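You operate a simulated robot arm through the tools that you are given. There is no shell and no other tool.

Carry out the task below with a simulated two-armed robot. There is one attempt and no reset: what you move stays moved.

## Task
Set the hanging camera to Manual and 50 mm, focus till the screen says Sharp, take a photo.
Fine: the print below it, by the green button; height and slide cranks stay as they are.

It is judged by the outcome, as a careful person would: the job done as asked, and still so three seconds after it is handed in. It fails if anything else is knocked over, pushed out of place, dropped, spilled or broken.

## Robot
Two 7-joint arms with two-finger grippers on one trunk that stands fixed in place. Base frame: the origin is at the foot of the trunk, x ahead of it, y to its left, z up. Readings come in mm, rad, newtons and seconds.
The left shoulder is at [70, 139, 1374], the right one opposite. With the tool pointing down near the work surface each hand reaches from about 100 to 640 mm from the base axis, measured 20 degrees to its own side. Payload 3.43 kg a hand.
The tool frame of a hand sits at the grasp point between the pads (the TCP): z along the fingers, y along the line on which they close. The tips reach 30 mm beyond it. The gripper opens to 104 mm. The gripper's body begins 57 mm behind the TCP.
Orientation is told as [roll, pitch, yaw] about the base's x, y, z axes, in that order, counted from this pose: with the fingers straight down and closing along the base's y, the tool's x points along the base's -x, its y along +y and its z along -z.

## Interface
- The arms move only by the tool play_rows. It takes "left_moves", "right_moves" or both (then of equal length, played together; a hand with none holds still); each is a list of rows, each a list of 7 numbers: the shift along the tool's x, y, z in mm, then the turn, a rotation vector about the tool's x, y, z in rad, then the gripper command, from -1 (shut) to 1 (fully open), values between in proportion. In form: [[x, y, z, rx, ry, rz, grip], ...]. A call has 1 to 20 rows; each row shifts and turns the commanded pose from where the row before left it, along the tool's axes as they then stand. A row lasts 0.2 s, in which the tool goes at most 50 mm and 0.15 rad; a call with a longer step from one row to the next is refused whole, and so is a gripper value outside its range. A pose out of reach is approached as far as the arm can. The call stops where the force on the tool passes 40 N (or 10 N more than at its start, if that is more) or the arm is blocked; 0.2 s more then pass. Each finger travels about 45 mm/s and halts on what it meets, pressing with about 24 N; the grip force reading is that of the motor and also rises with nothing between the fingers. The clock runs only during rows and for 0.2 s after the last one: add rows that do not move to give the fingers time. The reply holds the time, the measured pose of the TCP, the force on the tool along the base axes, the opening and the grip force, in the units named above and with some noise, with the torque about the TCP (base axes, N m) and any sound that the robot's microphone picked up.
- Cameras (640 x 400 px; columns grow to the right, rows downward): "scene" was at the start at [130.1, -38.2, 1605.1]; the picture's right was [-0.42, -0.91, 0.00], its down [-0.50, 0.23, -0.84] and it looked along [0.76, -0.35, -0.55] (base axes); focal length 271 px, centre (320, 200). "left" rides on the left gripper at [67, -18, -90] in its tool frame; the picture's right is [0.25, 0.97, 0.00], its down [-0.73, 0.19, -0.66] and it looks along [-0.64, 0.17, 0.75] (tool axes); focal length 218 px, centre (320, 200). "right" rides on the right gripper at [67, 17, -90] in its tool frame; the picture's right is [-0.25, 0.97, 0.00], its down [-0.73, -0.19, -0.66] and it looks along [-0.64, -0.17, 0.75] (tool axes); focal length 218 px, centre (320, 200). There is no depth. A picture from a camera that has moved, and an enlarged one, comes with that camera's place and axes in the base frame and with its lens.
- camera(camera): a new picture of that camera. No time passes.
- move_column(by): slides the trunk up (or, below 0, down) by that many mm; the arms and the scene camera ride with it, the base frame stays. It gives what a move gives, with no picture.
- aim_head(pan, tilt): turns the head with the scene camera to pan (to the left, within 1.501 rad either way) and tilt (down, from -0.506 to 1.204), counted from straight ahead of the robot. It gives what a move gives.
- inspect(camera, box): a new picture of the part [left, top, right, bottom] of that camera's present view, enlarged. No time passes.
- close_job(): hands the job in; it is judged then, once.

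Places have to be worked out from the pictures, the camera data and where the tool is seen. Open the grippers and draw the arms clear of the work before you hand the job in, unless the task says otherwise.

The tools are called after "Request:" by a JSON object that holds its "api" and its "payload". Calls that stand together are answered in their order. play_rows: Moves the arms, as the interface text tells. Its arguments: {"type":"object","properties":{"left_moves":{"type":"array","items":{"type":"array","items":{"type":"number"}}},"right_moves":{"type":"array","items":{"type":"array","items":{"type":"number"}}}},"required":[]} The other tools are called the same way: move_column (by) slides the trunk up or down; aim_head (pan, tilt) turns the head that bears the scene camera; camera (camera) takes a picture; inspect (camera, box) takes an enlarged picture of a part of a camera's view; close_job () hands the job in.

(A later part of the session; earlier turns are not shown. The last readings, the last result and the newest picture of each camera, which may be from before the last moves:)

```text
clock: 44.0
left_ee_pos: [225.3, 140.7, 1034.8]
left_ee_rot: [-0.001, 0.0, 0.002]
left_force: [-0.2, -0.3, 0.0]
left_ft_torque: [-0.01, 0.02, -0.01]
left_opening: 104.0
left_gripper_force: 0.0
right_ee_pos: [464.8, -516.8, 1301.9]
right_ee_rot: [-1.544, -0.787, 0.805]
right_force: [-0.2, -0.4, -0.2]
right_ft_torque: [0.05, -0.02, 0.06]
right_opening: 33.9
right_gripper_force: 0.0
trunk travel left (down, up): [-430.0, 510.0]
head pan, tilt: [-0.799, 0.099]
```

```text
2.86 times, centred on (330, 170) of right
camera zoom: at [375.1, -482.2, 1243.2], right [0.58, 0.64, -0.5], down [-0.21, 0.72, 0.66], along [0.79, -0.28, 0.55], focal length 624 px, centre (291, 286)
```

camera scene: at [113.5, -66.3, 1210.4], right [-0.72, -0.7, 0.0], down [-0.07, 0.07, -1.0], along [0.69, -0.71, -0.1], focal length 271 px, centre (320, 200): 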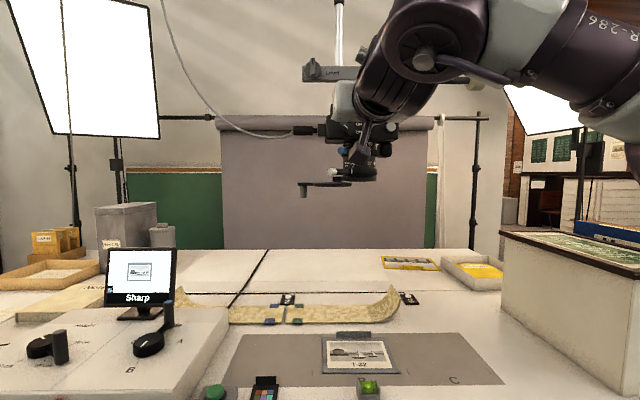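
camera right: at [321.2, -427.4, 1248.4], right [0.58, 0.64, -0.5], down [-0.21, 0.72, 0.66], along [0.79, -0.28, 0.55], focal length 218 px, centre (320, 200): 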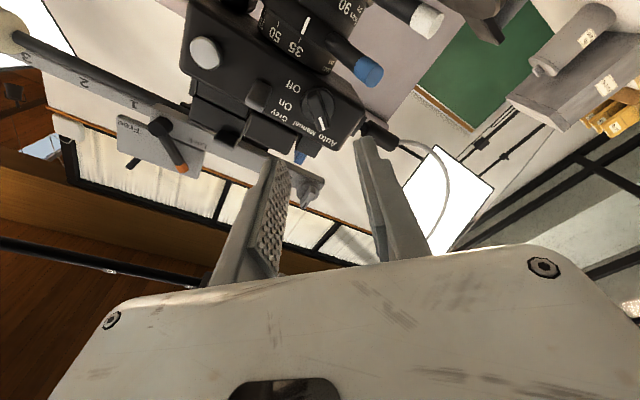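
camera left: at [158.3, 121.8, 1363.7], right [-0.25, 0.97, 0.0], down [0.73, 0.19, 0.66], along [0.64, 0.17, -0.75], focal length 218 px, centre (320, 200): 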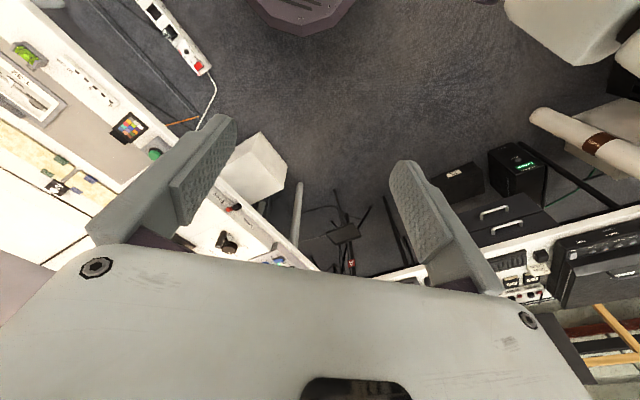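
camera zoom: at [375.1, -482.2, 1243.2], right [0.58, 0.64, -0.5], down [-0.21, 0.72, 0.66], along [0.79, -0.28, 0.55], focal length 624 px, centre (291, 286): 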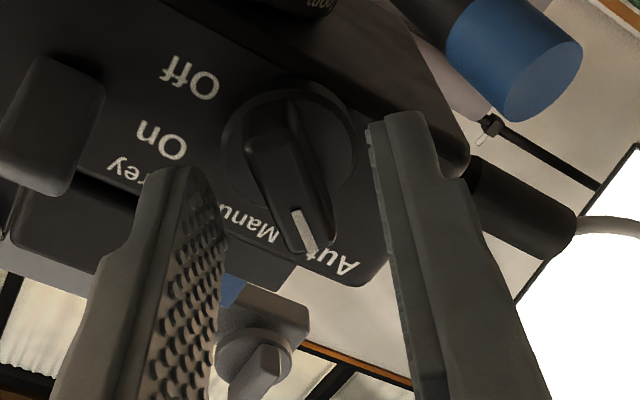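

The bar lies between the pads, ~1.5 mm toward the left pad in the image. I centre it, go 2 mm deeper and close gently.

Request:
{"api": "play_rows", "payload": {"right_moves": [[0, -1.4, 1, 0, 0, 0, -0.35], [0, 0, 1, 0, 0, 0, -0.4], [0, 0, 0, 0, 0, 0, -0.5], [0, 0, 0, 0, 0, 0, -0.6], [0, 0, 0, 0, 0, 0, -0.7], [0, 0, 0, 0, 0, 0, -0.8]]}}

Request:
{"api": "inspect", "payload": {"camera": "right", "box": [250, 100, 410, 240]}}

Request:
{"api": "inspect", "payload": {"camera": "scene", "box": [290, 80, 450, 200]}}

```text
clock: 45.4
left_ee_pos: [225.5, 140.2, 1035.5]
left_ee_rot: [-0.003, 0.0, 0.001]
left_force: [-0.4, -0.7, 0.8]
left_ft_torque: [0.01, 0.0, -0.02]
left_opening: 104.1
left_gripper_force: 0.0
right_ee_pos: [467.1, -519.7, 1302.6]
right_ee_rot: [-1.543, -0.788, 0.806]
right_force: [0.8, 0.7, -0.8]
right_ft_torque: [-0.06, -0.06, -0.08]
right_opening: 12.2
right_gripper_force: 24.1
trunk travel left (down, up): [-430.0, 510.0]
head pan, tilt: [-0.799, 0.099]
```

```text
2.86 times, centred on (330, 170) of right
camera zoom: at [376.4, -484.2, 1243.4], right [0.58, 0.64, -0.5], down [-0.21, 0.72, 0.66], along [0.79, -0.28, 0.55], focal length 624 px, centre (291, 286)
```

zoom: 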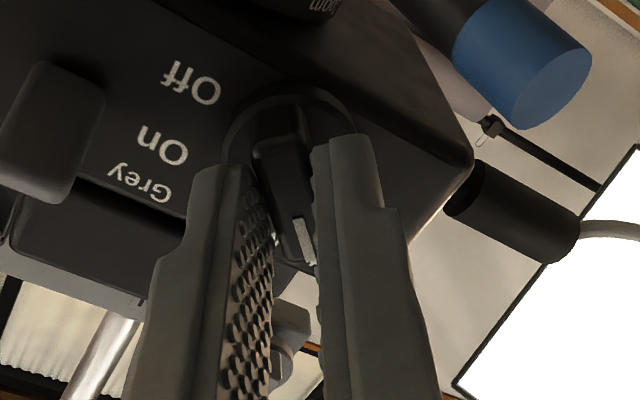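

```text
3.33 times, centred on (370, 140) of scene
camera zoom: at [113.7, -66.6, 1210.3], right [-0.72, -0.7, 0.0], down [-0.07, 0.07, -0.99], along [0.69, -0.71, -0.1], focal length 903 px, centre (153, 400)
```

zoom: 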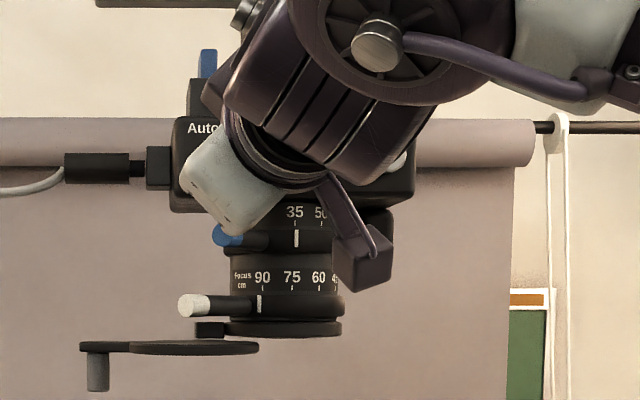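

The bar is firmly gripped flat (12.2 mm) and the camera has not shifted. I twist clockwise, first 0.4 rad, and check forces.

Request:
{"api": "play_rows", "payload": {"right_moves": [[0, 0, 0, 0, 0, 0.1, -0.8], [0, 0, 0, 0, 0, 0.1, -0.8], [0, 0, 0, 0, 0, 0.1, -0.8], [0, 0, 0, 0, 0, 0.1, -0.8]]}}

Request:
{"api": "inspect", "payload": {"camera": "right", "box": [250, 100, 410, 240]}}

Request:
{"api": "inspect", "payload": {"camera": "scene", "box": [290, 80, 450, 200]}}

```text
clock: 46.4
left_ee_pos: [226.8, 140.8, 1034.4]
left_ee_rot: [-0.002, 0.0, 0.003]
left_force: [-0.7, 0.0, -0.4]
left_ft_torque: [-0.01, 0.01, 0.0]
left_opening: 104.2
left_gripper_force: 0.1
right_ee_pos: [467.6, -519.6, 1302.6]
right_ee_rot: [-1.516, -1.187, 0.771]
right_force: [0.8, 3.3, -7.0]
right_ft_torque: [-0.6, -0.55, 0.2]
right_opening: 11.6
right_gripper_force: 44.7
trunk travel left (down, up): [-430.0, 510.0]
head pan, tilt: [-0.799, 0.099]
```

```text
2.86 times, centred on (330, 170) of right
camera zoom: at [394.4, -464.5, 1234.8], right [0.67, 0.73, -0.13], down [-0.41, 0.51, 0.76], along [0.62, -0.46, 0.64], focal length 624 px, centre (291, 286)
```

zoom: 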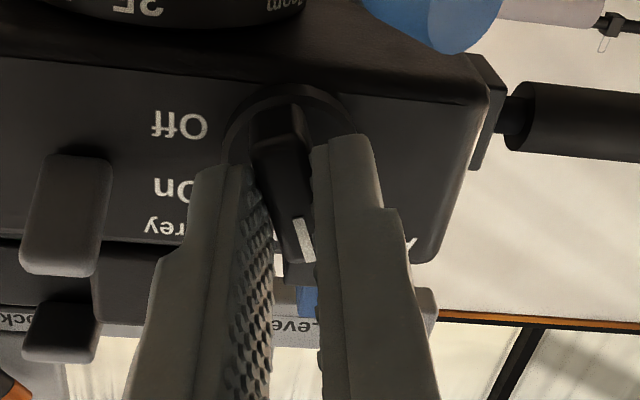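

```text
3.33 times, centred on (370, 140) of scene
camera zoom: at [114.1, -66.3, 1210.3], right [-0.72, -0.7, 0.0], down [-0.07, 0.07, -0.99], along [0.69, -0.71, -0.1], focal length 903 px, centre (153, 400)
```

zoom: 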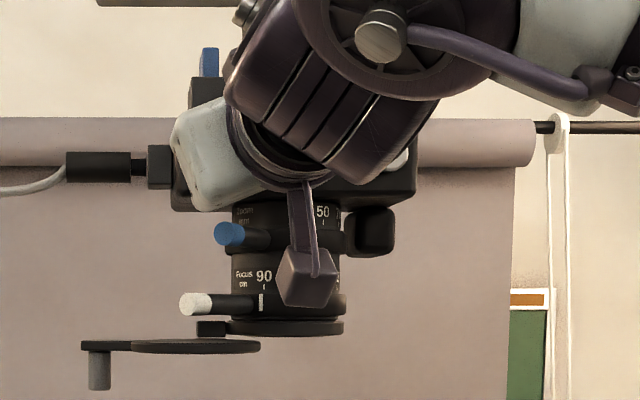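

The dial turns with the fingers (0.4 rad so far); a 7 N upward push has built up, so I ease 1 mm down while twisting the remaining 0.385 rad.

Request:
{"api": "play_rows", "payload": {"right_moves": [[0.5, 0.2, 0, 0, 0, 0.1, -0.8], [0.4, 0.15, 0, 0, 0, 0.1, -0.8], [0.3, 0, 0, 0, 0, 0.1, -0.8], [0, 0, 0, 0, 0, 0.085, -0.8], [0, 0, 0, 0, 0, 0, -0.8]]}}

Request:
{"api": "inspect", "payload": {"camera": "right", "box": [250, 100, 410, 240]}}

Request:
{"api": "inspect", "payload": {"camera": "scene", "box": [290, 80, 450, 200]}}

Request:
{"api": "inspect", "payload": {"camera": "scene", "box": [90, 230, 200, 330]}}

```text
clock: 47.6
left_ee_pos: [227.0, 141.7, 1034.3]
left_ee_rot: [-0.002, 0.0, 0.003]
left_force: [-0.8, -0.2, -0.7]
left_ft_torque: [0.02, 0.01, -0.01]
left_opening: 104.2
left_gripper_force: 0.1
right_ee_pos: [467.0, -518.8, 1301.5]
right_ee_rot: [0.19, -1.554, -0.937]
right_force: [5.2, -0.3, 4.3]
right_ft_torque: [-1.04, -1.0, -0.13]
right_opening: 11.7
right_gripper_force: 44.9
trunk travel left (down, up): [-430.0, 510.0]
head pan, tilt: [-0.799, 0.099]
```

```text
2.86 times, centred on (330, 170) of right
camera zoom: at [412.6, -445.2, 1235.6], right [0.66, 0.71, 0.26], down [-0.6, 0.3, 0.74], along [0.45, -0.64, 0.62], focal length 624 px, centre (291, 286)
```

zoom: 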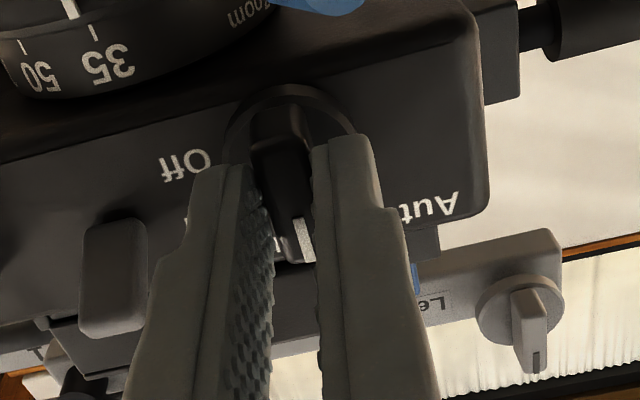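

```text
3.33 times, centred on (370, 140) of scene
camera zoom: at [114.4, -66.1, 1210.4], right [-0.72, -0.7, 0.0], down [-0.07, 0.07, -0.99], along [0.69, -0.71, -0.1], focal length 903 px, centre (153, 400)
```

zoom: 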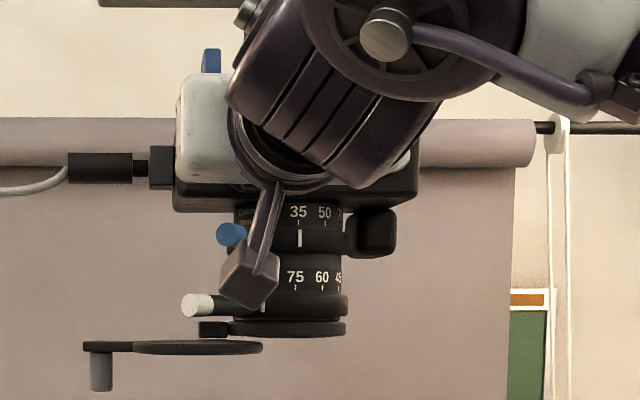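

```text
4.00 times, centred on (145, 280) of scene
camera zoom: at [114.4, -66.1, 1210.4], right [-0.72, -0.7, 0.0], down [-0.07, 0.07, -0.99], along [0.69, -0.71, -0.1], focal length 1083 px, centre (1020, -120)
```

zoom: 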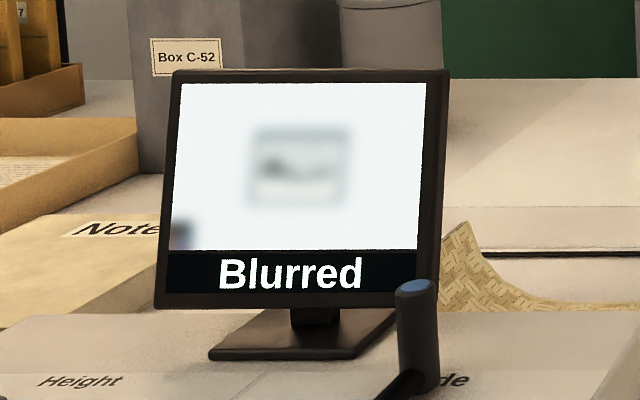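

The screen now says "Blurred", so the dial has left Auto – it is in Manual. The camera slid ~1.5–2 mm right during the twist; I ease it back left by that while still holding, then open the fingers.

Request:
{"api": "play_rows", "payload": {"right_moves": [[0, 1.8, 0, 0, 0, 0, -0.8], [0, 0, 0, 0, 0, 0, -0.8], [0, 0, 0, 0, 0, 0, -0.6], [0, 0, 0, 0, 0, 0, -0.5], [0, 0, 0, 0, 0, 0, -0.45]]}}

Request:
{"api": "inspect", "payload": {"camera": "right", "box": [250, 100, 410, 240]}}

Request:
{"api": "inspect", "payload": {"camera": "scene", "box": [290, 80, 450, 200]}}

```text
clock: 48.8
left_ee_pos: [225.0, 140.3, 1034.3]
left_ee_rot: [-0.003, 0.0, 0.002]
left_force: [-0.6, 0.7, 0.1]
left_ft_torque: [0.01, 0.0, -0.01]
left_opening: 103.9
left_gripper_force: 0.0
right_ee_pos: [468.7, -518.9, 1301.7]
right_ee_rot: [0.108, -1.552, -0.853]
right_force: [-1.0, 0.1, 0.0]
right_ft_torque: [-0.02, 0.03, 0.01]
right_opening: 28.7
right_gripper_force: 0.1
trunk travel left (down, up): [-430.0, 510.0]
head pan, tilt: [-0.799, 0.099]
```

```text
2.86 times, centred on (330, 170) of right
camera zoom: at [413.1, -444.6, 1235.3], right [0.66, 0.71, 0.25], down [-0.6, 0.3, 0.74], along [0.45, -0.64, 0.62], focal length 624 px, centre (291, 286)
```

zoom: 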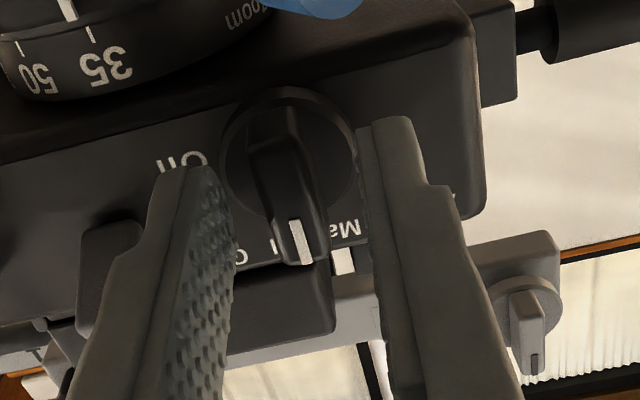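

```text
3.33 times, centred on (370, 140) of scene
camera zoom: at [113.5, -66.6, 1210.4], right [-0.72, -0.7, 0.0], down [-0.07, 0.07, -0.99], along [0.69, -0.71, -0.1], focal length 903 px, centre (153, 400)
```

zoom: 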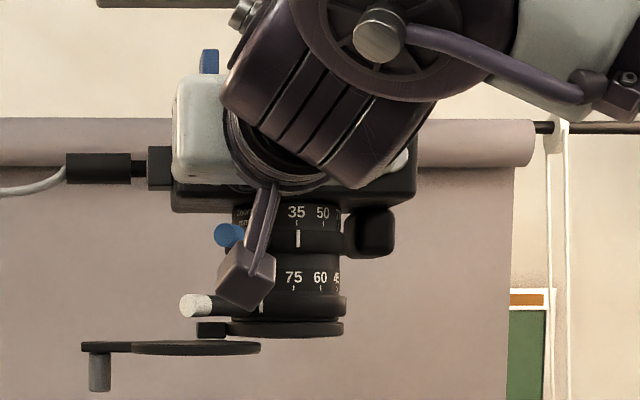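

Camera is back within ~1 mm and the grip is released. I back straight out 75 mm and inspect the dial.

Request:
{"api": "play_rows", "payload": {"right_moves": [[0, 0, -10, 0, 0, 0, -0.45], [0, 0, -25, 0, 0, 0, -0.45], [0, 0, -40, 0, 0, 0, -0.45], [0, 0, 0, 0, 0, 0, -0.45]]}}

Request:
{"api": "camera", "payload": {"camera": "right"}}

Request:
{"api": "inspect", "payload": {"camera": "right", "box": [240, 40, 400, 180]}}

```text
clock: 49.8
left_ee_pos: [226.1, 139.3, 1034.3]
left_ee_rot: [0.001, 0.0, 0.001]
left_force: [-0.3, 0.6, 0.2]
left_ft_torque: [0.03, 0.01, 0.02]
left_opening: 104.0
left_gripper_force: 0.1
right_ee_pos: [413.2, -468.1, 1304.4]
right_ee_rot: [0.1, -1.551, -0.848]
right_force: [0.8, -0.2, -0.3]
right_ft_torque: [-0.01, -0.02, 0.01]
right_opening: 28.5
right_gripper_force: 0.0
trunk travel left (down, up): [-430.0, 510.0]
head pan, tilt: [-0.799, 0.099]
```

```text
taken
camera right: at [358.3, -394.2, 1237.3], right [0.66, 0.71, 0.25], down [-0.6, 0.3, 0.74], along [0.45, -0.64, 0.62], focal length 218 px, centre (320, 200)
```

right: 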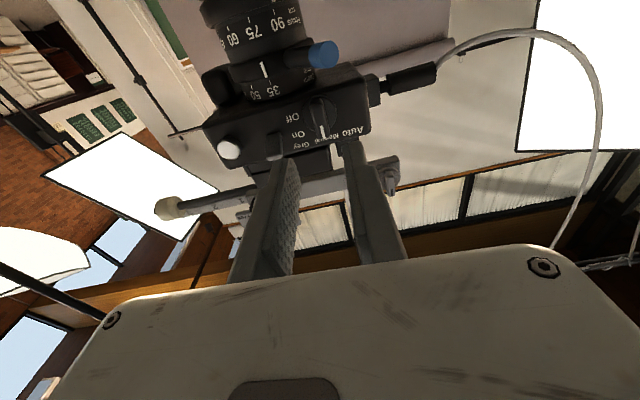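

```text
2.86 times, centred on (320, 110) of right
camera zoom: at [358.3, -394.2, 1237.3], right [0.66, 0.71, 0.25], down [-0.6, 0.3, 0.74], along [0.45, -0.64, 0.62], focal length 624 px, centre (320, 457)
```

zoom: 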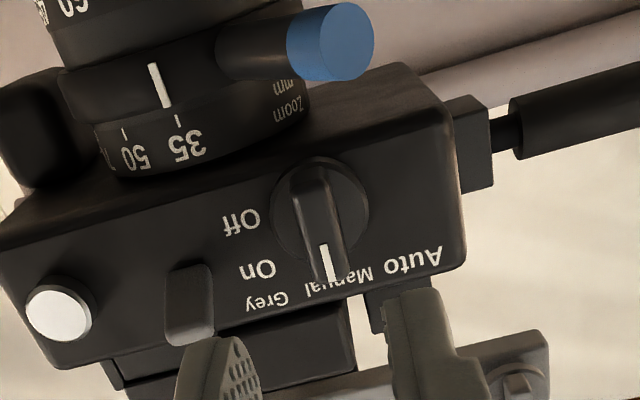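

The dial reads Manual. Next the zoom ring: blue lever tip ≈ [480, -509, 1257] must swing ~30° toward the front (right). I lower the trunk 50 mm for reach and place the hand in line with the lever, ~50 mm away, heading turned to about -68°.

Request:
{"api": "move_column", "payload": {"by": -50}}

Request:
{"api": "play_rows", "payload": {"right_moves": [[-2, 20, 10, 0, 0, 0, -0.38], [-1, 20, 9.5, 0, 0, 0, -0.38], [0, 0, 0, 0.145, 0, 0, -0.38], [0, 0, 0, 0.145, 0, 0, -0.38], [0, 0, 0, 0.14, 0, 0, -0.38], [0, 0, 0, 0, 0, 0, -0.38]]}}

Request:
{"api": "camera", "payload": {"camera": "right"}}

Request:
{"api": "camera", "payload": {"camera": "scene"}}

```text
clock: 50.7
left_ee_pos: [226.0, 140.2, 984.1]
left_ee_rot: [0.0, 0.001, 0.001]
left_force: [0.0, -0.3, -0.5]
left_ft_torque: [0.04, 0.02, 0.04]
left_opening: 103.9
left_gripper_force: 0.0
right_ee_pos: [412.6, -468.0, 1253.7]
right_ee_rot: [0.113, -1.552, -0.858]
right_force: [0.6, -0.9, 0.9]
right_ft_torque: [0.04, -0.03, 0.0]
right_opening: 28.5
right_gripper_force: 0.0
trunk travel left (down, up): [-380.0, 560.0]
head pan, tilt: [-0.799, 0.099]
```

```text
clock: 51.6
left_ee_pos: [225.2, 139.7, 984.8]
left_ee_rot: [-0.002, 0.0, 0.001]
left_force: [0.8, -0.1, 0.6]
left_ft_torque: [-0.01, 0.02, -0.03]
left_opening: 104.0
left_gripper_force: 0.0
right_ee_pos: [459.1, -497.3, 1250.5]
right_ee_rot: [-0.149, -1.556, -0.763]
right_force: [-0.5, -0.5, -0.6]
right_ft_torque: [-0.01, 0.01, 0.03]
right_opening: 32.2
right_gripper_force: 0.1
right hand out of reach, approached as far as the arm can: row 3, 4
trunk travel left (down, up): [-380.0, 560.0]
head pan, tilt: [-0.799, 0.099]
stopped in row 4 (right hand): the force on the tool passed its limit at 61 N (the readings are from after the stop); the commanded pose is now the measured one
```

```text
taken
camera right: at [417.9, -417.0, 1184.6], right [0.77, 0.59, 0.25], down [-0.55, 0.4, 0.74], along [0.34, -0.7, 0.63], focal length 218 px, centre (320, 200)
```

right: 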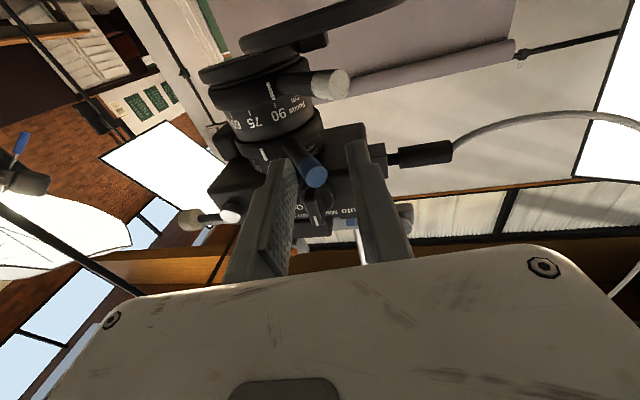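

```text
taken
camera scene: at [113.6, -66.0, 1160.4], right [-0.72, -0.7, 0.0], down [-0.07, 0.07, -1.0], along [0.69, -0.71, -0.1], focal length 271 px, centre (320, 200)
```

scene: 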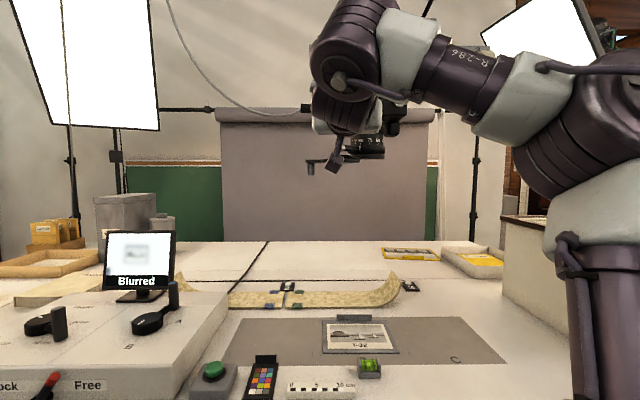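

The IK drifted: rows 3–4 were out of reach and the hand slid inward until it touched something (61 N, stopped). I check at once what it touched and whether the camera or levers moved.

Request:
{"api": "inspect", "payload": {"camera": "right", "box": [190, 60, 430, 270]}}

Request:
{"api": "inspect", "payload": {"camera": "scene", "box": [270, 40, 450, 200]}}

Request:
{"api": "inspect", "payload": {"camera": "scene", "box": [0, 220, 200, 400]}}

```text
1.90 times, centred on (310, 165) of right
camera zoom: at [417.9, -417.0, 1184.6], right [0.77, 0.59, 0.25], down [-0.55, 0.4, 0.74], along [0.34, -0.7, 0.63], focal length 416 px, centre (339, 267)
```

zoom: 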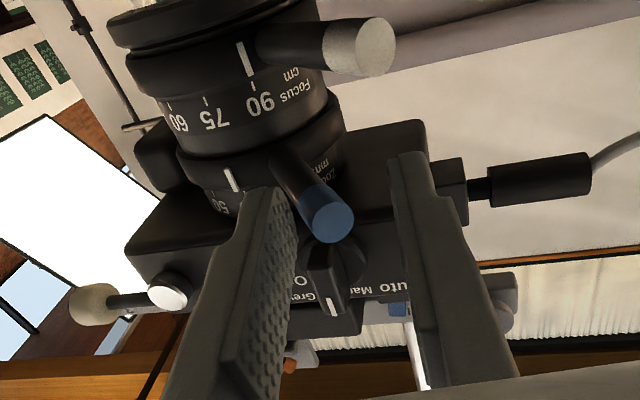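

```text
2.50 times, centred on (360, 120) of scene
camera zoom: at [113.6, -66.0, 1160.4], right [-0.72, -0.7, 0.0], down [-0.07, 0.07, -1.0], along [0.69, -0.71, -0.1], focal length 677 px, centre (220, 400)
```

zoom: 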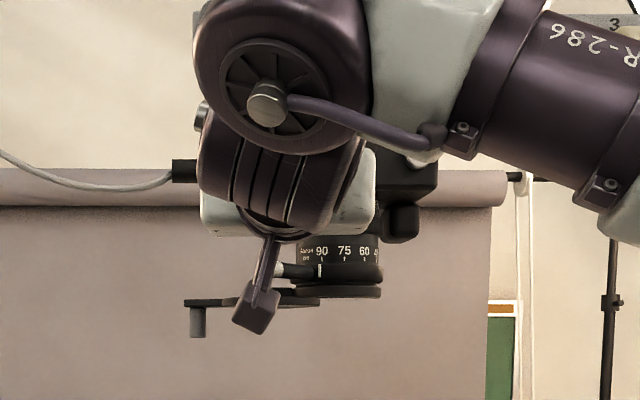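

```text
2.22 times, centred on (100, 310) of scene
camera zoom: at [113.6, -66.0, 1160.4], right [-0.72, -0.7, 0.0], down [-0.07, 0.07, -1.0], along [0.69, -0.71, -0.1], focal length 602 px, centre (809, -44)
```

zoom: 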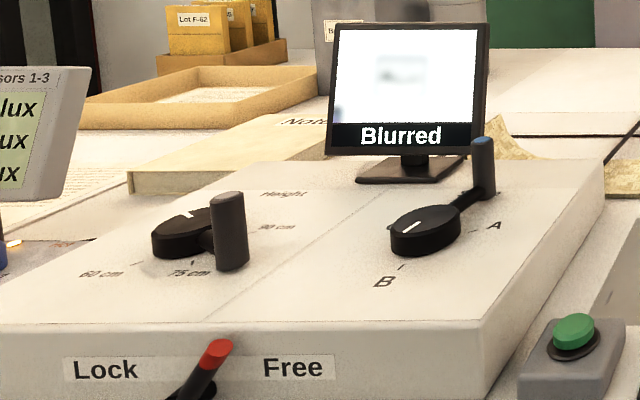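

The camera was pushed ~15 mm to the right along its slide (the finger tip met the blue lever end-on). I back the hand off carefully first, without rotating, then restore the heading.

Request:
{"api": "play_rows", "payload": {"right_moves": [[0, 0, -8, 0, 0, 0, -0.38], [0, 0, -8, 0, 0, 0, -0.38], [0, 0, -10, -0.05, 0, 0, -0.38], [0, 0, -10, -0.05, 0, 0, -0.38], [0, 0, -10, -0.05, 0, 0, -0.38], [0, 0, 0, 0, 0, 0, -0.38]]}}

Request:
{"api": "inspect", "payload": {"camera": "scene", "box": [270, 40, 450, 200]}}

Request:
{"api": "inspect", "payload": {"camera": "scene", "box": [110, 270, 190, 350]}}

Request:
{"api": "camera", "payload": {"camera": "right"}}

```text
clock: 53.0
left_ee_pos: [226.2, 140.3, 984.4]
left_ee_rot: [-0.001, 0.0, 0.002]
left_force: [-0.4, 0.0, 0.7]
left_ft_torque: [-0.01, 0.01, 0.04]
left_opening: 104.0
left_gripper_force: 0.1
right_ee_pos: [435.8, -474.6, 1252.1]
right_ee_rot: [-0.012, -1.555, -0.748]
right_force: [-0.8, 0.6, -0.2]
right_ft_torque: [0.0, 0.05, -0.01]
right_opening: 32.2
right_gripper_force: 0.1
right hand out of reach, approached as far as the arm can: row 1, 2
trunk travel left (down, up): [-380.0, 560.0]
head pan, tilt: [-0.799, 0.099]
```

```text
2.50 times, centred on (360, 120) of scene
camera zoom: at [114.0, -66.5, 1160.3], right [-0.72, -0.7, 0.0], down [-0.07, 0.07, -0.99], along [0.69, -0.71, -0.1], focal length 677 px, centre (220, 400)
```

zoom: 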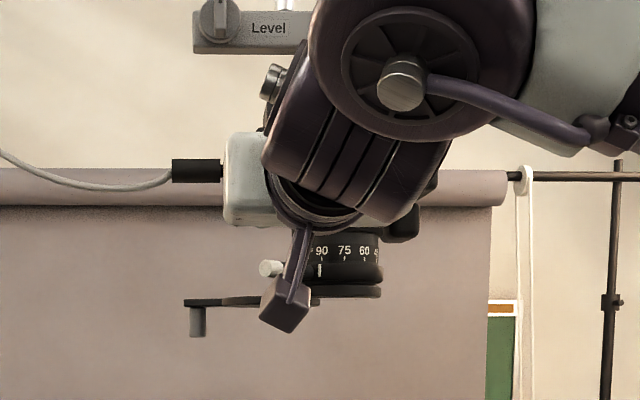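

```text
5.00 times, centred on (150, 310) of scene
camera zoom: at [114.0, -66.5, 1160.3], right [-0.72, -0.7, 0.0], down [-0.07, 0.07, -0.99], along [0.69, -0.71, -0.1], focal length 1354 px, centre (1170, -350)
```

zoom: 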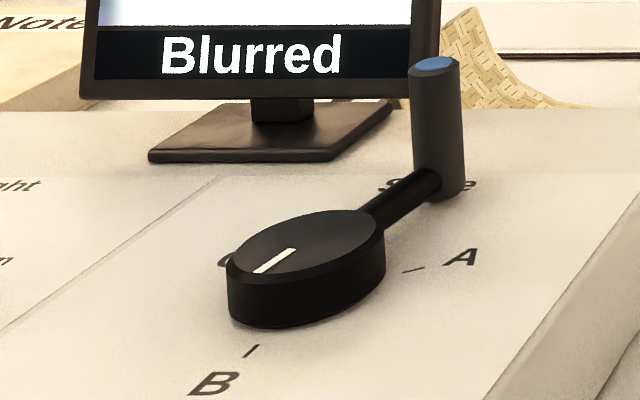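

```text
taken
camera right: at [381.9, -400.4, 1185.2], right [0.67, 0.7, 0.25], down [-0.6, 0.31, 0.74], along [0.44, -0.65, 0.62], focal length 218 px, centre (320, 200)
```

right: 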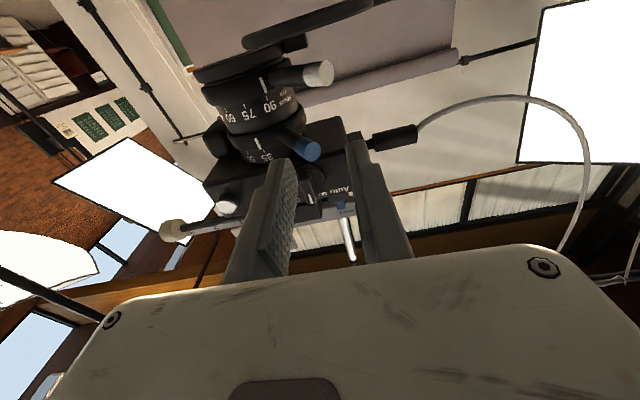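

The slide crank has indeed followed (its mark is ~12° past B), so I must bring the camera back left by ~15.6 mm. I'll grip the dial's bar (now vertical, so a sideways push puts no torque on it) and slide the camera back. First I line the hand up with the dial.

Request:
{"api": "play_rows", "payload": {"right_moves": [[-25, -13, 0, 0, 0, 0, -0.38], [-25, -13, 0, 0, 0, 0, -0.38], [0, 0, 0, 0, 0, 0, -0.38]]}}

Request:
{"api": "camera", "payload": {"camera": "right"}}

Request:
{"api": "inspect", "payload": {"camera": "right", "box": [240, 60, 400, 200]}}

```text
clock: 53.8
left_ee_pos: [226.1, 140.0, 983.6]
left_ee_rot: [0.0, -0.001, 0.002]
left_force: [-0.4, -0.5, 0.2]
left_ft_torque: [0.01, 0.04, 0.01]
left_opening: 103.9
left_gripper_force: 0.0
right_ee_pos: [418.0, -493.4, 1301.5]
right_ee_rot: [0.001, -1.557, -0.764]
right_force: [0.4, -0.5, 0.1]
right_ft_torque: [0.02, 0.0, 0.01]
right_opening: 32.0
right_gripper_force: 0.1
trunk travel left (down, up): [-380.0, 560.0]
head pan, tilt: [-0.799, 0.099]
```

```text
taken
camera right: at [363.7, -419.4, 1234.3], right [0.67, 0.7, 0.25], down [-0.6, 0.31, 0.74], along [0.44, -0.65, 0.62], focal length 218 px, centre (320, 200)
```

right: 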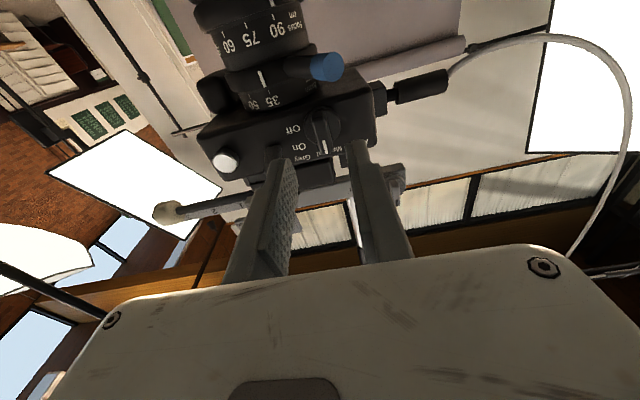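

```text
2.86 times, centred on (320, 130) of right
camera zoom: at [363.7, -419.4, 1234.3], right [0.67, 0.7, 0.25], down [-0.6, 0.31, 0.74], along [0.44, -0.65, 0.62], focal length 624 px, centre (320, 400)
```

zoom: 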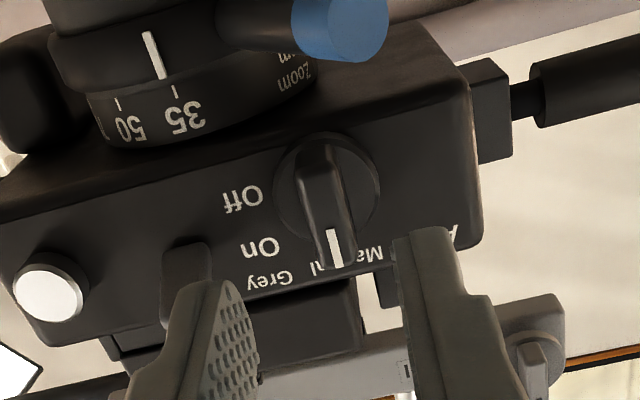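

The dial bar is on the tool axis again (within ~1.5 mm). I advance in stages so that the tips straddle the bar, then grip.

Request:
{"api": "play_rows", "payload": {"right_moves": [[0, 1.2, 20, 0, 0, 0, -0.38], [0, 0, 15, 0, 0, 0, -0.38], [0, 0, 0, 0, 0, 0, -0.38]]}}

Request:
{"api": "inspect", "payload": {"camera": "right", "box": [240, 80, 400, 220]}}

```text
clock: 54.6
left_ee_pos: [226.2, 140.8, 984.8]
left_ee_rot: [-0.002, 0.001, 0.002]
left_force: [0.2, 0.0, 0.0]
left_ft_torque: [-0.02, 0.01, -0.02]
left_opening: 104.0
left_gripper_force: 0.1
right_ee_pos: [442.8, -515.7, 1301.3]
right_ee_rot: [0.004, -1.557, -0.766]
right_force: [0.1, -0.4, 0.3]
right_ft_torque: [0.03, 0.02, 0.0]
right_opening: 32.1
right_gripper_force: 0.1
trunk travel left (down, up): [-380.0, 560.0]
head pan, tilt: [-0.799, 0.099]
```

```text
2.86 times, centred on (320, 150) of right
camera zoom: at [390.0, -442.1, 1234.4], right [0.67, 0.7, 0.25], down [-0.6, 0.31, 0.74], along [0.44, -0.65, 0.62], focal length 624 px, centre (320, 343)
```

zoom: 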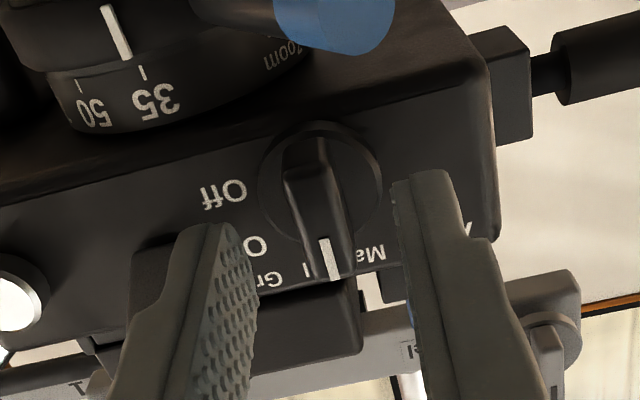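

Centred. I advance 16 mm more and close gently on the bar.

Request:
{"api": "play_rows", "payload": {"right_moves": [[0, 0, 9, 0, 0, 0, -0.38], [0, 0, 8, 0, 0, 0, -0.38], [0, 0, 0, 0, 0, 0, -0.5], [0, 0, 0, 0, 0, 0, -0.6], [0, 0, 0, 0, 0, 0, -0.7], [0, 0, 0, 0, 0, 0, -0.8]]}}

Request:
{"api": "inspect", "payload": {"camera": "right", "box": [240, 80, 400, 220]}}

Request:
{"api": "inspect", "payload": {"camera": "scene", "box": [270, 40, 450, 200]}}

```text
clock: 56.0
left_ee_pos: [226.0, 140.5, 984.6]
left_ee_rot: [0.001, 0.001, 0.001]
left_force: [-0.1, -0.5, -0.6]
left_ft_torque: [0.0, 0.04, -0.02]
left_opening: 104.1
left_gripper_force: 0.0
right_ee_pos: [456.3, -528.2, 1300.1]
right_ee_rot: [0.025, -1.555, -0.789]
right_force: [-0.5, -1.6, -0.8]
right_ft_torque: [-0.11, -0.1, -0.07]
right_opening: 11.8
right_gripper_force: 24.5
trunk travel left (down, up): [-380.0, 560.0]
head pan, tilt: [-0.799, 0.099]
```

```text
2.86 times, centred on (320, 150) of right
camera zoom: at [402.1, -454.3, 1233.1], right [0.67, 0.7, 0.25], down [-0.6, 0.31, 0.74], along [0.44, -0.65, 0.62], focal length 624 px, centre (320, 343)
```

zoom: 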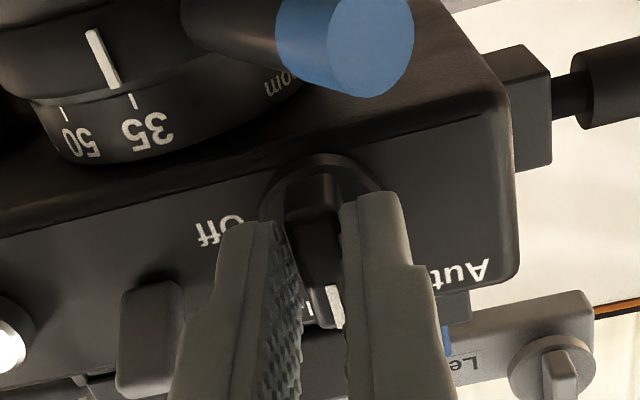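

```text
2.50 times, centred on (360, 120) of scene
camera zoom: at [113.4, -67.1, 1160.3], right [-0.72, -0.7, 0.0], down [-0.07, 0.07, -0.99], along [0.69, -0.71, -0.1], focal length 677 px, centre (220, 400)
```

zoom: 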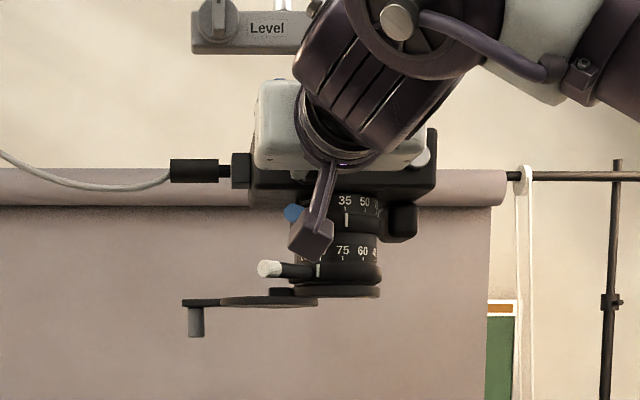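

The bar is gripped. By both reference points (the "75" mark and the cap's tab) the camera must go ≈15 mm left; I slide it back in small steps.

Request:
{"api": "play_rows", "payload": {"right_moves": [[0, 3, 0, 0, 0, 0, -0.8], [0, 3, 0, 0, 0, 0, -0.8], [0, 3, 0, 0, 0, 0, -0.8], [0, 3, 0, 0, 0, 0, -0.8], [0, 3, 0, 0, 0, 0, -0.8], [0, 0, 0, 0, 0, 0, -0.8]]}}

Request:
{"api": "inspect", "payload": {"camera": "scene", "box": [270, 40, 450, 200]}}

Request:
{"api": "inspect", "payload": {"camera": "scene", "box": [110, 270, 190, 350]}}

```text
clock: 57.4
left_ee_pos: [225.6, 140.7, 984.3]
left_ee_rot: [-0.001, 0.001, 0.002]
left_force: [-0.3, 0.9, 0.3]
left_ft_torque: [-0.01, 0.01, 0.0]
left_opening: 104.1
left_gripper_force: 0.0
right_ee_pos: [465.5, -517.5, 1300.8]
right_ee_rot: [-0.045, -1.555, -0.718]
right_force: [-5.3, 6.7, -8.6]
right_ft_torque: [0.55, 0.58, -0.05]
right_opening: 11.7
right_gripper_force: 44.6
trunk travel left (down, up): [-380.0, 560.0]
head pan, tilt: [-0.799, 0.099]
```

```text
2.50 times, centred on (360, 120) of scene
camera zoom: at [113.3, -66.0, 1160.4], right [-0.72, -0.7, 0.0], down [-0.07, 0.07, -1.0], along [0.69, -0.71, -0.1], focal length 677 px, centre (220, 400)
```

zoom: 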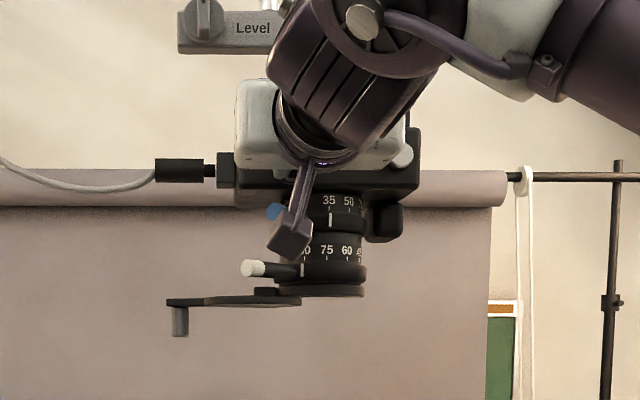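

```text
5.00 times, centred on (150, 310) of scene
camera zoom: at [113.3, -66.0, 1160.4], right [-0.72, -0.7, 0.0], down [-0.07, 0.07, -1.0], along [0.69, -0.71, -0.1], focal length 1354 px, centre (1170, -350)
```

zoom: 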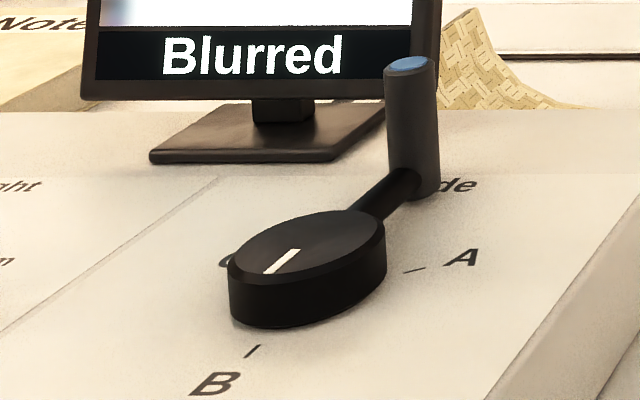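

The camera is back: "75" at column 326 (target 326.6) and tab at 166 (target 165.3), and the crank turned back with it. I release the bar and back out. For the zoom lever I'll use a tool-down grip flat on the lever and move on an exact arc about the lens axis, so the slide isn't loaded; first I retreat.

Request:
{"api": "play_rows", "payload": {"right_moves": [[0, 0, 0, 0, 0, 0, -0.6], [0, 0, 0, 0, 0, 0, -0.45], [0, 0, 0, 0, 0, 0, -0.4], [0, 0, -10, 0, 0, 0, -0.4], [0, 0, -25, 0, 0, 0, -0.4], [0, 0, -40, 0, 0, 0, -0.4], [0, 0, 0, 0, 0, 0, -0.4]]}}

Request:
{"api": "inspect", "payload": {"camera": "scene", "box": [270, 40, 450, 200]}}

Request:
{"api": "inspect", "payload": {"camera": "right", "box": [240, 40, 400, 180]}}

Request:
{"api": "inspect", "payload": {"camera": "scene", "box": [100, 220, 190, 300]}}

```text
clock: 59.0
left_ee_pos: [226.0, 140.5, 985.2]
left_ee_rot: [0.0, 0.001, 0.001]
left_force: [-0.5, -0.5, -0.6]
left_ft_torque: [0.01, 0.03, 0.02]
left_opening: 103.8
left_gripper_force: 0.1
right_ee_pos: [414.1, -466.5, 1301.0]
right_ee_rot: [-0.014, -1.554, -0.747]
right_force: [0.5, -0.4, -0.1]
right_ft_torque: [0.01, -0.02, -0.03]
right_opening: 31.1
right_gripper_force: 0.2
trunk travel left (down, up): [-380.0, 560.0]
head pan, tilt: [-0.799, 0.099]
```

```text
2.50 times, centred on (360, 120) of scene
camera zoom: at [114.1, -67.2, 1160.2], right [-0.72, -0.7, 0.0], down [-0.07, 0.07, -0.99], along [0.69, -0.71, -0.1], focal length 677 px, centre (220, 400)
```

zoom: 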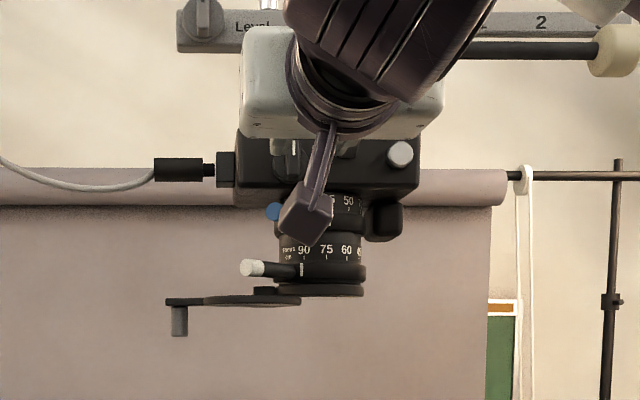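

```text
2.86 times, centred on (320, 110) of right
camera zoom: at [360.1, -392.1, 1234.2], right [0.67, 0.7, 0.25], down [-0.6, 0.31, 0.74], along [0.44, -0.65, 0.62], focal length 624 px, centre (320, 457)
```

zoom: 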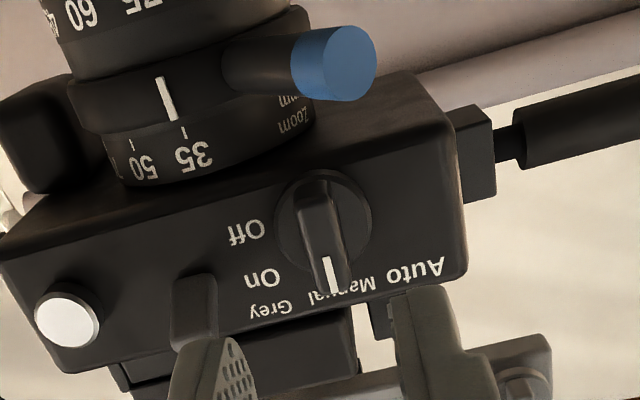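

```text
5.00 times, centred on (145, 260) of scene
camera zoom: at [114.1, -67.2, 1160.2], right [-0.72, -0.7, 0.0], down [-0.07, 0.07, -0.99], along [0.69, -0.71, -0.1], focal length 1354 px, centre (1195, -100)
```

zoom: 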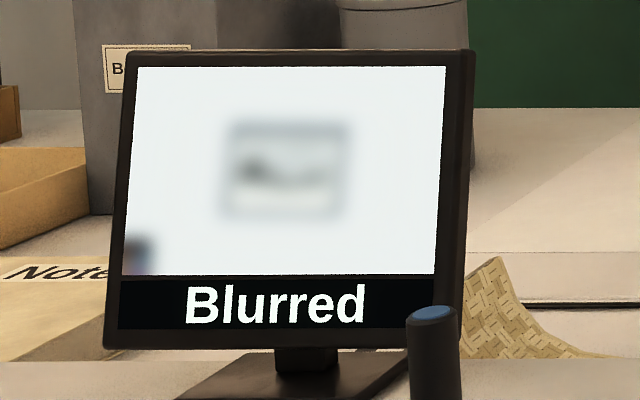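

Camera, dial (Manual) and rings look right. Now I reverse the staging: trunk up 110, hand down and pitch back, and so on.

Request:
{"api": "move_column", "payload": {"by": 110}}

Request:
{"api": "play_rows", "payload": {"right_moves": [[35, 0, 2, 0, 0.08, 0, -0.4], [35, 0, 5, 0, 0.08, 0, -0.4], [34, 0, 8, 0, 0.09, 0, -0.4], [0, 0, 0, 0, 0, 0, -0.4]]}}

Request:
{"api": "move_column", "payload": {"by": 100}}

Request:
{"api": "play_rows", "payload": {"right_moves": [[31, 0, 9, 0, 0.1, 0, -0.4], [31, 0, 12, 0, 0.1, 0, -0.4], [30, 0, 15, 0, 0.1, 0, -0.4], [0, 0, 0, 0, 0, 0, -0.4]]}}

```text
clock: 60.4
left_ee_pos: [225.6, 139.3, 1094.2]
left_ee_rot: [0.001, 0.0, 0.001]
left_force: [1.0, 0.7, -0.4]
left_ft_torque: [-0.02, 0.01, -0.06]
left_opening: 104.3
left_gripper_force: 0.1
right_ee_pos: [412.7, -466.3, 1411.4]
right_ee_rot: [-0.012, -1.556, -0.753]
right_force: [0.1, -0.4, 0.4]
right_ft_torque: [0.0, 0.03, -0.01]
right_opening: 31.2
right_gripper_force: 0.1
trunk travel left (down, up): [-490.0, 450.0]
head pan, tilt: [-0.799, 0.099]
```

```text
clock: 61.4
left_ee_pos: [225.6, 141.1, 1094.4]
left_ee_rot: [-0.002, 0.0, 0.003]
left_force: [0.8, -0.6, -1.9]
left_ft_torque: [0.01, 0.01, 0.01]
left_opening: 104.1
left_gripper_force: 0.0
right_ee_pos: [416.0, -470.3, 1306.8]
right_ee_rot: [0.003, -1.306, -0.764]
right_force: [-0.8, -0.2, -0.2]
right_ft_torque: [0.01, -0.02, 0.0]
right_opening: 31.2
right_gripper_force: 0.1
trunk travel left (down, up): [-490.0, 450.0]
head pan, tilt: [-0.799, 0.099]
```

```text
clock: 62.8
left_ee_pos: [225.7, 140.7, 1194.6]
left_ee_rot: [0.001, -0.001, 0.005]
left_force: [1.6, -0.2, 0.0]
left_ft_torque: [-0.02, 0.04, 0.0]
left_opening: 104.0
left_gripper_force: 0.0
right_ee_pos: [415.8, -471.2, 1406.6]
right_ee_rot: [0.0, -1.305, -0.762]
right_force: [-0.6, 0.0, 0.3]
right_ft_torque: [0.01, 0.02, -0.02]
right_opening: 31.0
right_gripper_force: 0.0
trunk travel left (down, up): [-590.0, 350.0]
head pan, tilt: [-0.799, 0.099]
```

```text
clock: 63.8
left_ee_pos: [224.7, 141.4, 1193.3]
left_ee_rot: [-0.002, 0.0, 0.002]
left_force: [1.2, 0.4, 0.4]
left_ft_torque: [0.01, 0.0, 0.03]
left_opening: 104.2
left_gripper_force: 0.0
right_ee_pos: [416.1, -472.4, 1307.1]
right_ee_rot: [0.0, -1.005, -0.762]
right_force: [0.1, -0.4, -0.4]
right_ft_torque: [-0.01, 0.04, 0.0]
right_opening: 31.1
right_gripper_force: 0.2
trunk travel left (down, up): [-590.0, 350.0]
head pan, tilt: [-0.799, 0.099]
```

Continuing the reverse staging: trunk up 100 and pitch to -0.7, then again to -0.4.

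Request:
{"api": "move_column", "payload": {"by": 100}}

Request:
{"api": "play_rows", "payload": {"right_moves": [[29, 0, 17, 0, 0.1, 0, -0.4], [27, 0, 20, 0, 0.1, 0, -0.4], [25, 0, 23, 0, 0.1, 0, -0.4], [0, 0, 0, 0, 0, 0, -0.4]]}}

Request:
{"api": "move_column", "payload": {"by": 100}}

Request:
{"api": "play_rows", "payload": {"right_moves": [[22, 0, 26, 0, 0.1, 0, -0.4], [19, 0, 28, 0, 0.1, 0, -0.4], [16, 0, 30, 0, 0.1, 0, -0.4], [0, 0, 0, 0, 0, 0, -0.4]]}}

```text
clock: 65.1
left_ee_pos: [226.5, 140.0, 1293.7]
left_ee_rot: [-0.001, 0.001, 0.003]
left_force: [0.3, 0.5, -0.1]
left_ft_torque: [0.02, -0.02, 0.01]
left_opening: 103.9
left_gripper_force: 0.2
right_ee_pos: [416.7, -473.1, 1407.5]
right_ee_rot: [0.001, -1.006, -0.764]
right_force: [0.1, -0.7, 0.5]
right_ft_torque: [-0.01, -0.03, 0.0]
right_opening: 31.2
right_gripper_force: 0.1
trunk travel left (down, up): [-690.0, 250.0]
head pan, tilt: [-0.799, 0.099]
```

```text
clock: 66.1
left_ee_pos: [225.0, 139.6, 1294.7]
left_ee_rot: [0.0, -0.001, 0.002]
left_force: [-0.3, 0.2, 0.1]
left_ft_torque: [0.0, 0.0, -0.01]
left_opening: 104.2
left_gripper_force: 0.0
right_ee_pos: [412.2, -468.7, 1305.7]
right_ee_rot: [0.0, -0.705, -0.763]
right_force: [-0.5, 0.5, -0.1]
right_ft_torque: [0.0, -0.03, 0.02]
right_opening: 31.2
right_gripper_force: 0.1
trunk travel left (down, up): [-690.0, 250.0]
head pan, tilt: [-0.799, 0.099]
```

```text
clock: 67.4
left_ee_pos: [225.5, 140.2, 1394.2]
left_ee_rot: [-0.001, 0.001, 0.002]
left_force: [0.1, 0.1, 0.7]
left_ft_torque: [-0.02, 0.02, 0.03]
left_opening: 104.0
left_gripper_force: 0.0
right_ee_pos: [414.3, -470.3, 1406.4]
right_ee_rot: [0.0, -0.707, -0.762]
right_force: [1.2, 0.4, 0.5]
right_ft_torque: [-0.02, -0.01, 0.02]
right_opening: 31.2
right_gripper_force: 0.1
trunk travel left (down, up): [-790.0, 150.0]
head pan, tilt: [-0.799, 0.099]
```

```text
clock: 68.4
left_ee_pos: [224.8, 140.6, 1394.4]
left_ee_rot: [-0.002, -0.001, 0.001]
left_force: [0.1, 0.1, 0.5]
left_ft_torque: [0.01, 0.0, 0.01]
left_opening: 103.7
left_gripper_force: 0.1
right_ee_pos: [413.3, -472.3, 1302.2]
right_ee_rot: [0.0, -0.405, -0.761]
right_force: [0.4, 0.2, 0.0]
right_ft_torque: [-0.01, -0.01, 0.0]
right_opening: 31.3
right_gripper_force: 0.0
trunk travel left (down, up): [-790.0, 150.0]
head pan, tilt: [-0.799, 0.099]
```

Good (pitch -0.4). Trunk up 100, then turn the hand's heading to about -76° (radial to the blue lever) up here in free air, watching for reach problems.

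Request:
{"api": "move_column", "payload": {"by": 100}}

Request:
{"api": "play_rows", "payload": {"right_moves": [[0, 0, 0, 0.055, 0, 0.13, -0.4], [0, 0, 0, 0.055, 0, 0.13, -0.4], [0, 0, 0, 0.055, 0, 0.13, -0.4], [0, 0, 0, 0.055, 0, 0.13, -0.4], [0, 0, 0, 0, 0, 0, -0.4]]}}

Request:
{"api": "aim_head", "payload": {"pan": -0.8, "tilt": 0.5}}

Request:
{"api": "camera", "payload": {"camera": "scene"}}

Request:
{"api": "camera", "payload": {"camera": "right"}}

```text
clock: 69.8
left_ee_pos: [226.0, 140.1, 1494.6]
left_ee_rot: [-0.003, -0.001, 0.002]
left_force: [-0.2, 0.1, -0.1]
left_ft_torque: [0.0, -0.01, -0.01]
left_opening: 103.9
left_gripper_force: 0.1
right_ee_pos: [414.1, -471.4, 1403.1]
right_ee_rot: [0.001, -0.407, -0.762]
right_force: [-0.1, -0.2, 0.3]
right_ft_torque: [0.04, 0.0, -0.03]
right_opening: 31.2
right_gripper_force: 0.0
trunk travel left (down, up): [-890.0, 50.0]
head pan, tilt: [-0.799, 0.099]
```

```text
clock: 71.0
left_ee_pos: [229.8, 140.4, 1493.1]
left_ee_rot: [0.0, 0.002, 0.003]
left_force: [0.0, -1.4, 0.4]
left_ft_torque: [0.04, 0.0, -0.03]
left_opening: 104.1
left_gripper_force: 0.0
right_ee_pos: [446.6, -544.1, 1470.5]
right_ee_rot: [0.016, -0.402, -1.322]
right_force: [-0.7, -1.0, 0.3]
right_ft_torque: [0.0, 0.03, 0.02]
right_opening: 31.4
right_gripper_force: 0.0
right hand out of reach, approached as far as the arm can: row 1, 2, 4
trunk travel left (down, up): [-890.0, 50.0]
head pan, tilt: [-0.799, 0.099]
```

```text
clock: 71.8
left_ee_pos: [222.6, 138.8, 1494.6]
left_ee_rot: [0.001, -0.002, 0.002]
left_force: [-1.0, 0.6, 0.0]
left_ft_torque: [0.01, -0.03, 0.01]
left_opening: 104.0
left_gripper_force: 0.0
right_ee_pos: [440.0, -543.6, 1473.3]
right_ee_rot: [0.018, -0.405, -1.322]
right_force: [0.8, 0.0, -0.1]
right_ft_torque: [0.04, -0.01, 0.01]
right_opening: 31.1
right_gripper_force: 0.0
trunk travel left (down, up): [-890.0, 50.0]
head pan, tilt: [-0.799, 0.499]
```

```text
taken
camera scene: at [109.9, -66.6, 1633.6], right [-0.72, -0.7, 0.0], down [-0.33, 0.34, -0.88], along [0.61, -0.63, -0.48], focal length 271 px, centre (320, 200)
```

scene: 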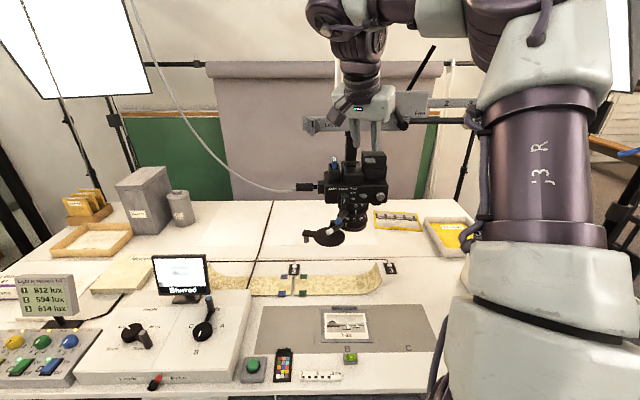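

```text
taken
camera right: at [431.1, -447.2, 1528.5], right [0.99, 0.02, 0.12], down [-0.09, -0.45, 0.89], along [0.07, -0.89, -0.45], focal length 218 px, centre (320, 200)
```

right: 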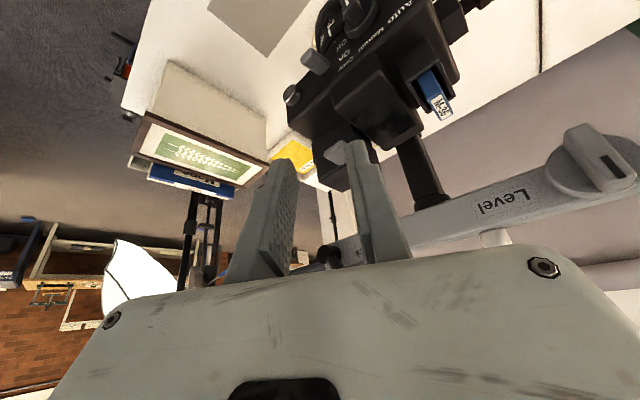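

The heading of -76° is not reachable for this arm, and its IK drifted up to [440, -544, 1473] (no contact). I undo the yaw while moving outward in small steps.

Request:
{"api": "play_rows", "payload": {"right_moves": [[8, -5.5, -3.5, -0.04, 0, -0.092, -0.4], [8, -5.5, -3.5, -0.04, 0, -0.092, -0.4], [8, -5.5, -3.5, -0.04, 0, -0.092, -0.4]]}}

```text
clock: 72.6
left_ee_pos: [223.3, 139.3, 1494.6]
left_ee_rot: [-0.001, -0.002, 0.001]
left_force: [-0.2, 0.6, -0.1]
left_ft_torque: [0.01, -0.01, 0.03]
left_opening: 104.0
left_gripper_force: 0.0
right_ee_pos: [417.0, -525.7, 1472.3]
right_ee_rot: [0.007, -0.407, -1.027]
right_force: [-0.2, 0.1, -0.5]
right_ft_torque: [-0.01, 0.0, -0.01]
right_opening: 31.1
right_gripper_force: 0.1
trunk travel left (down, up): [-890.0, 50.0]
head pan, tilt: [-0.799, 0.499]
```

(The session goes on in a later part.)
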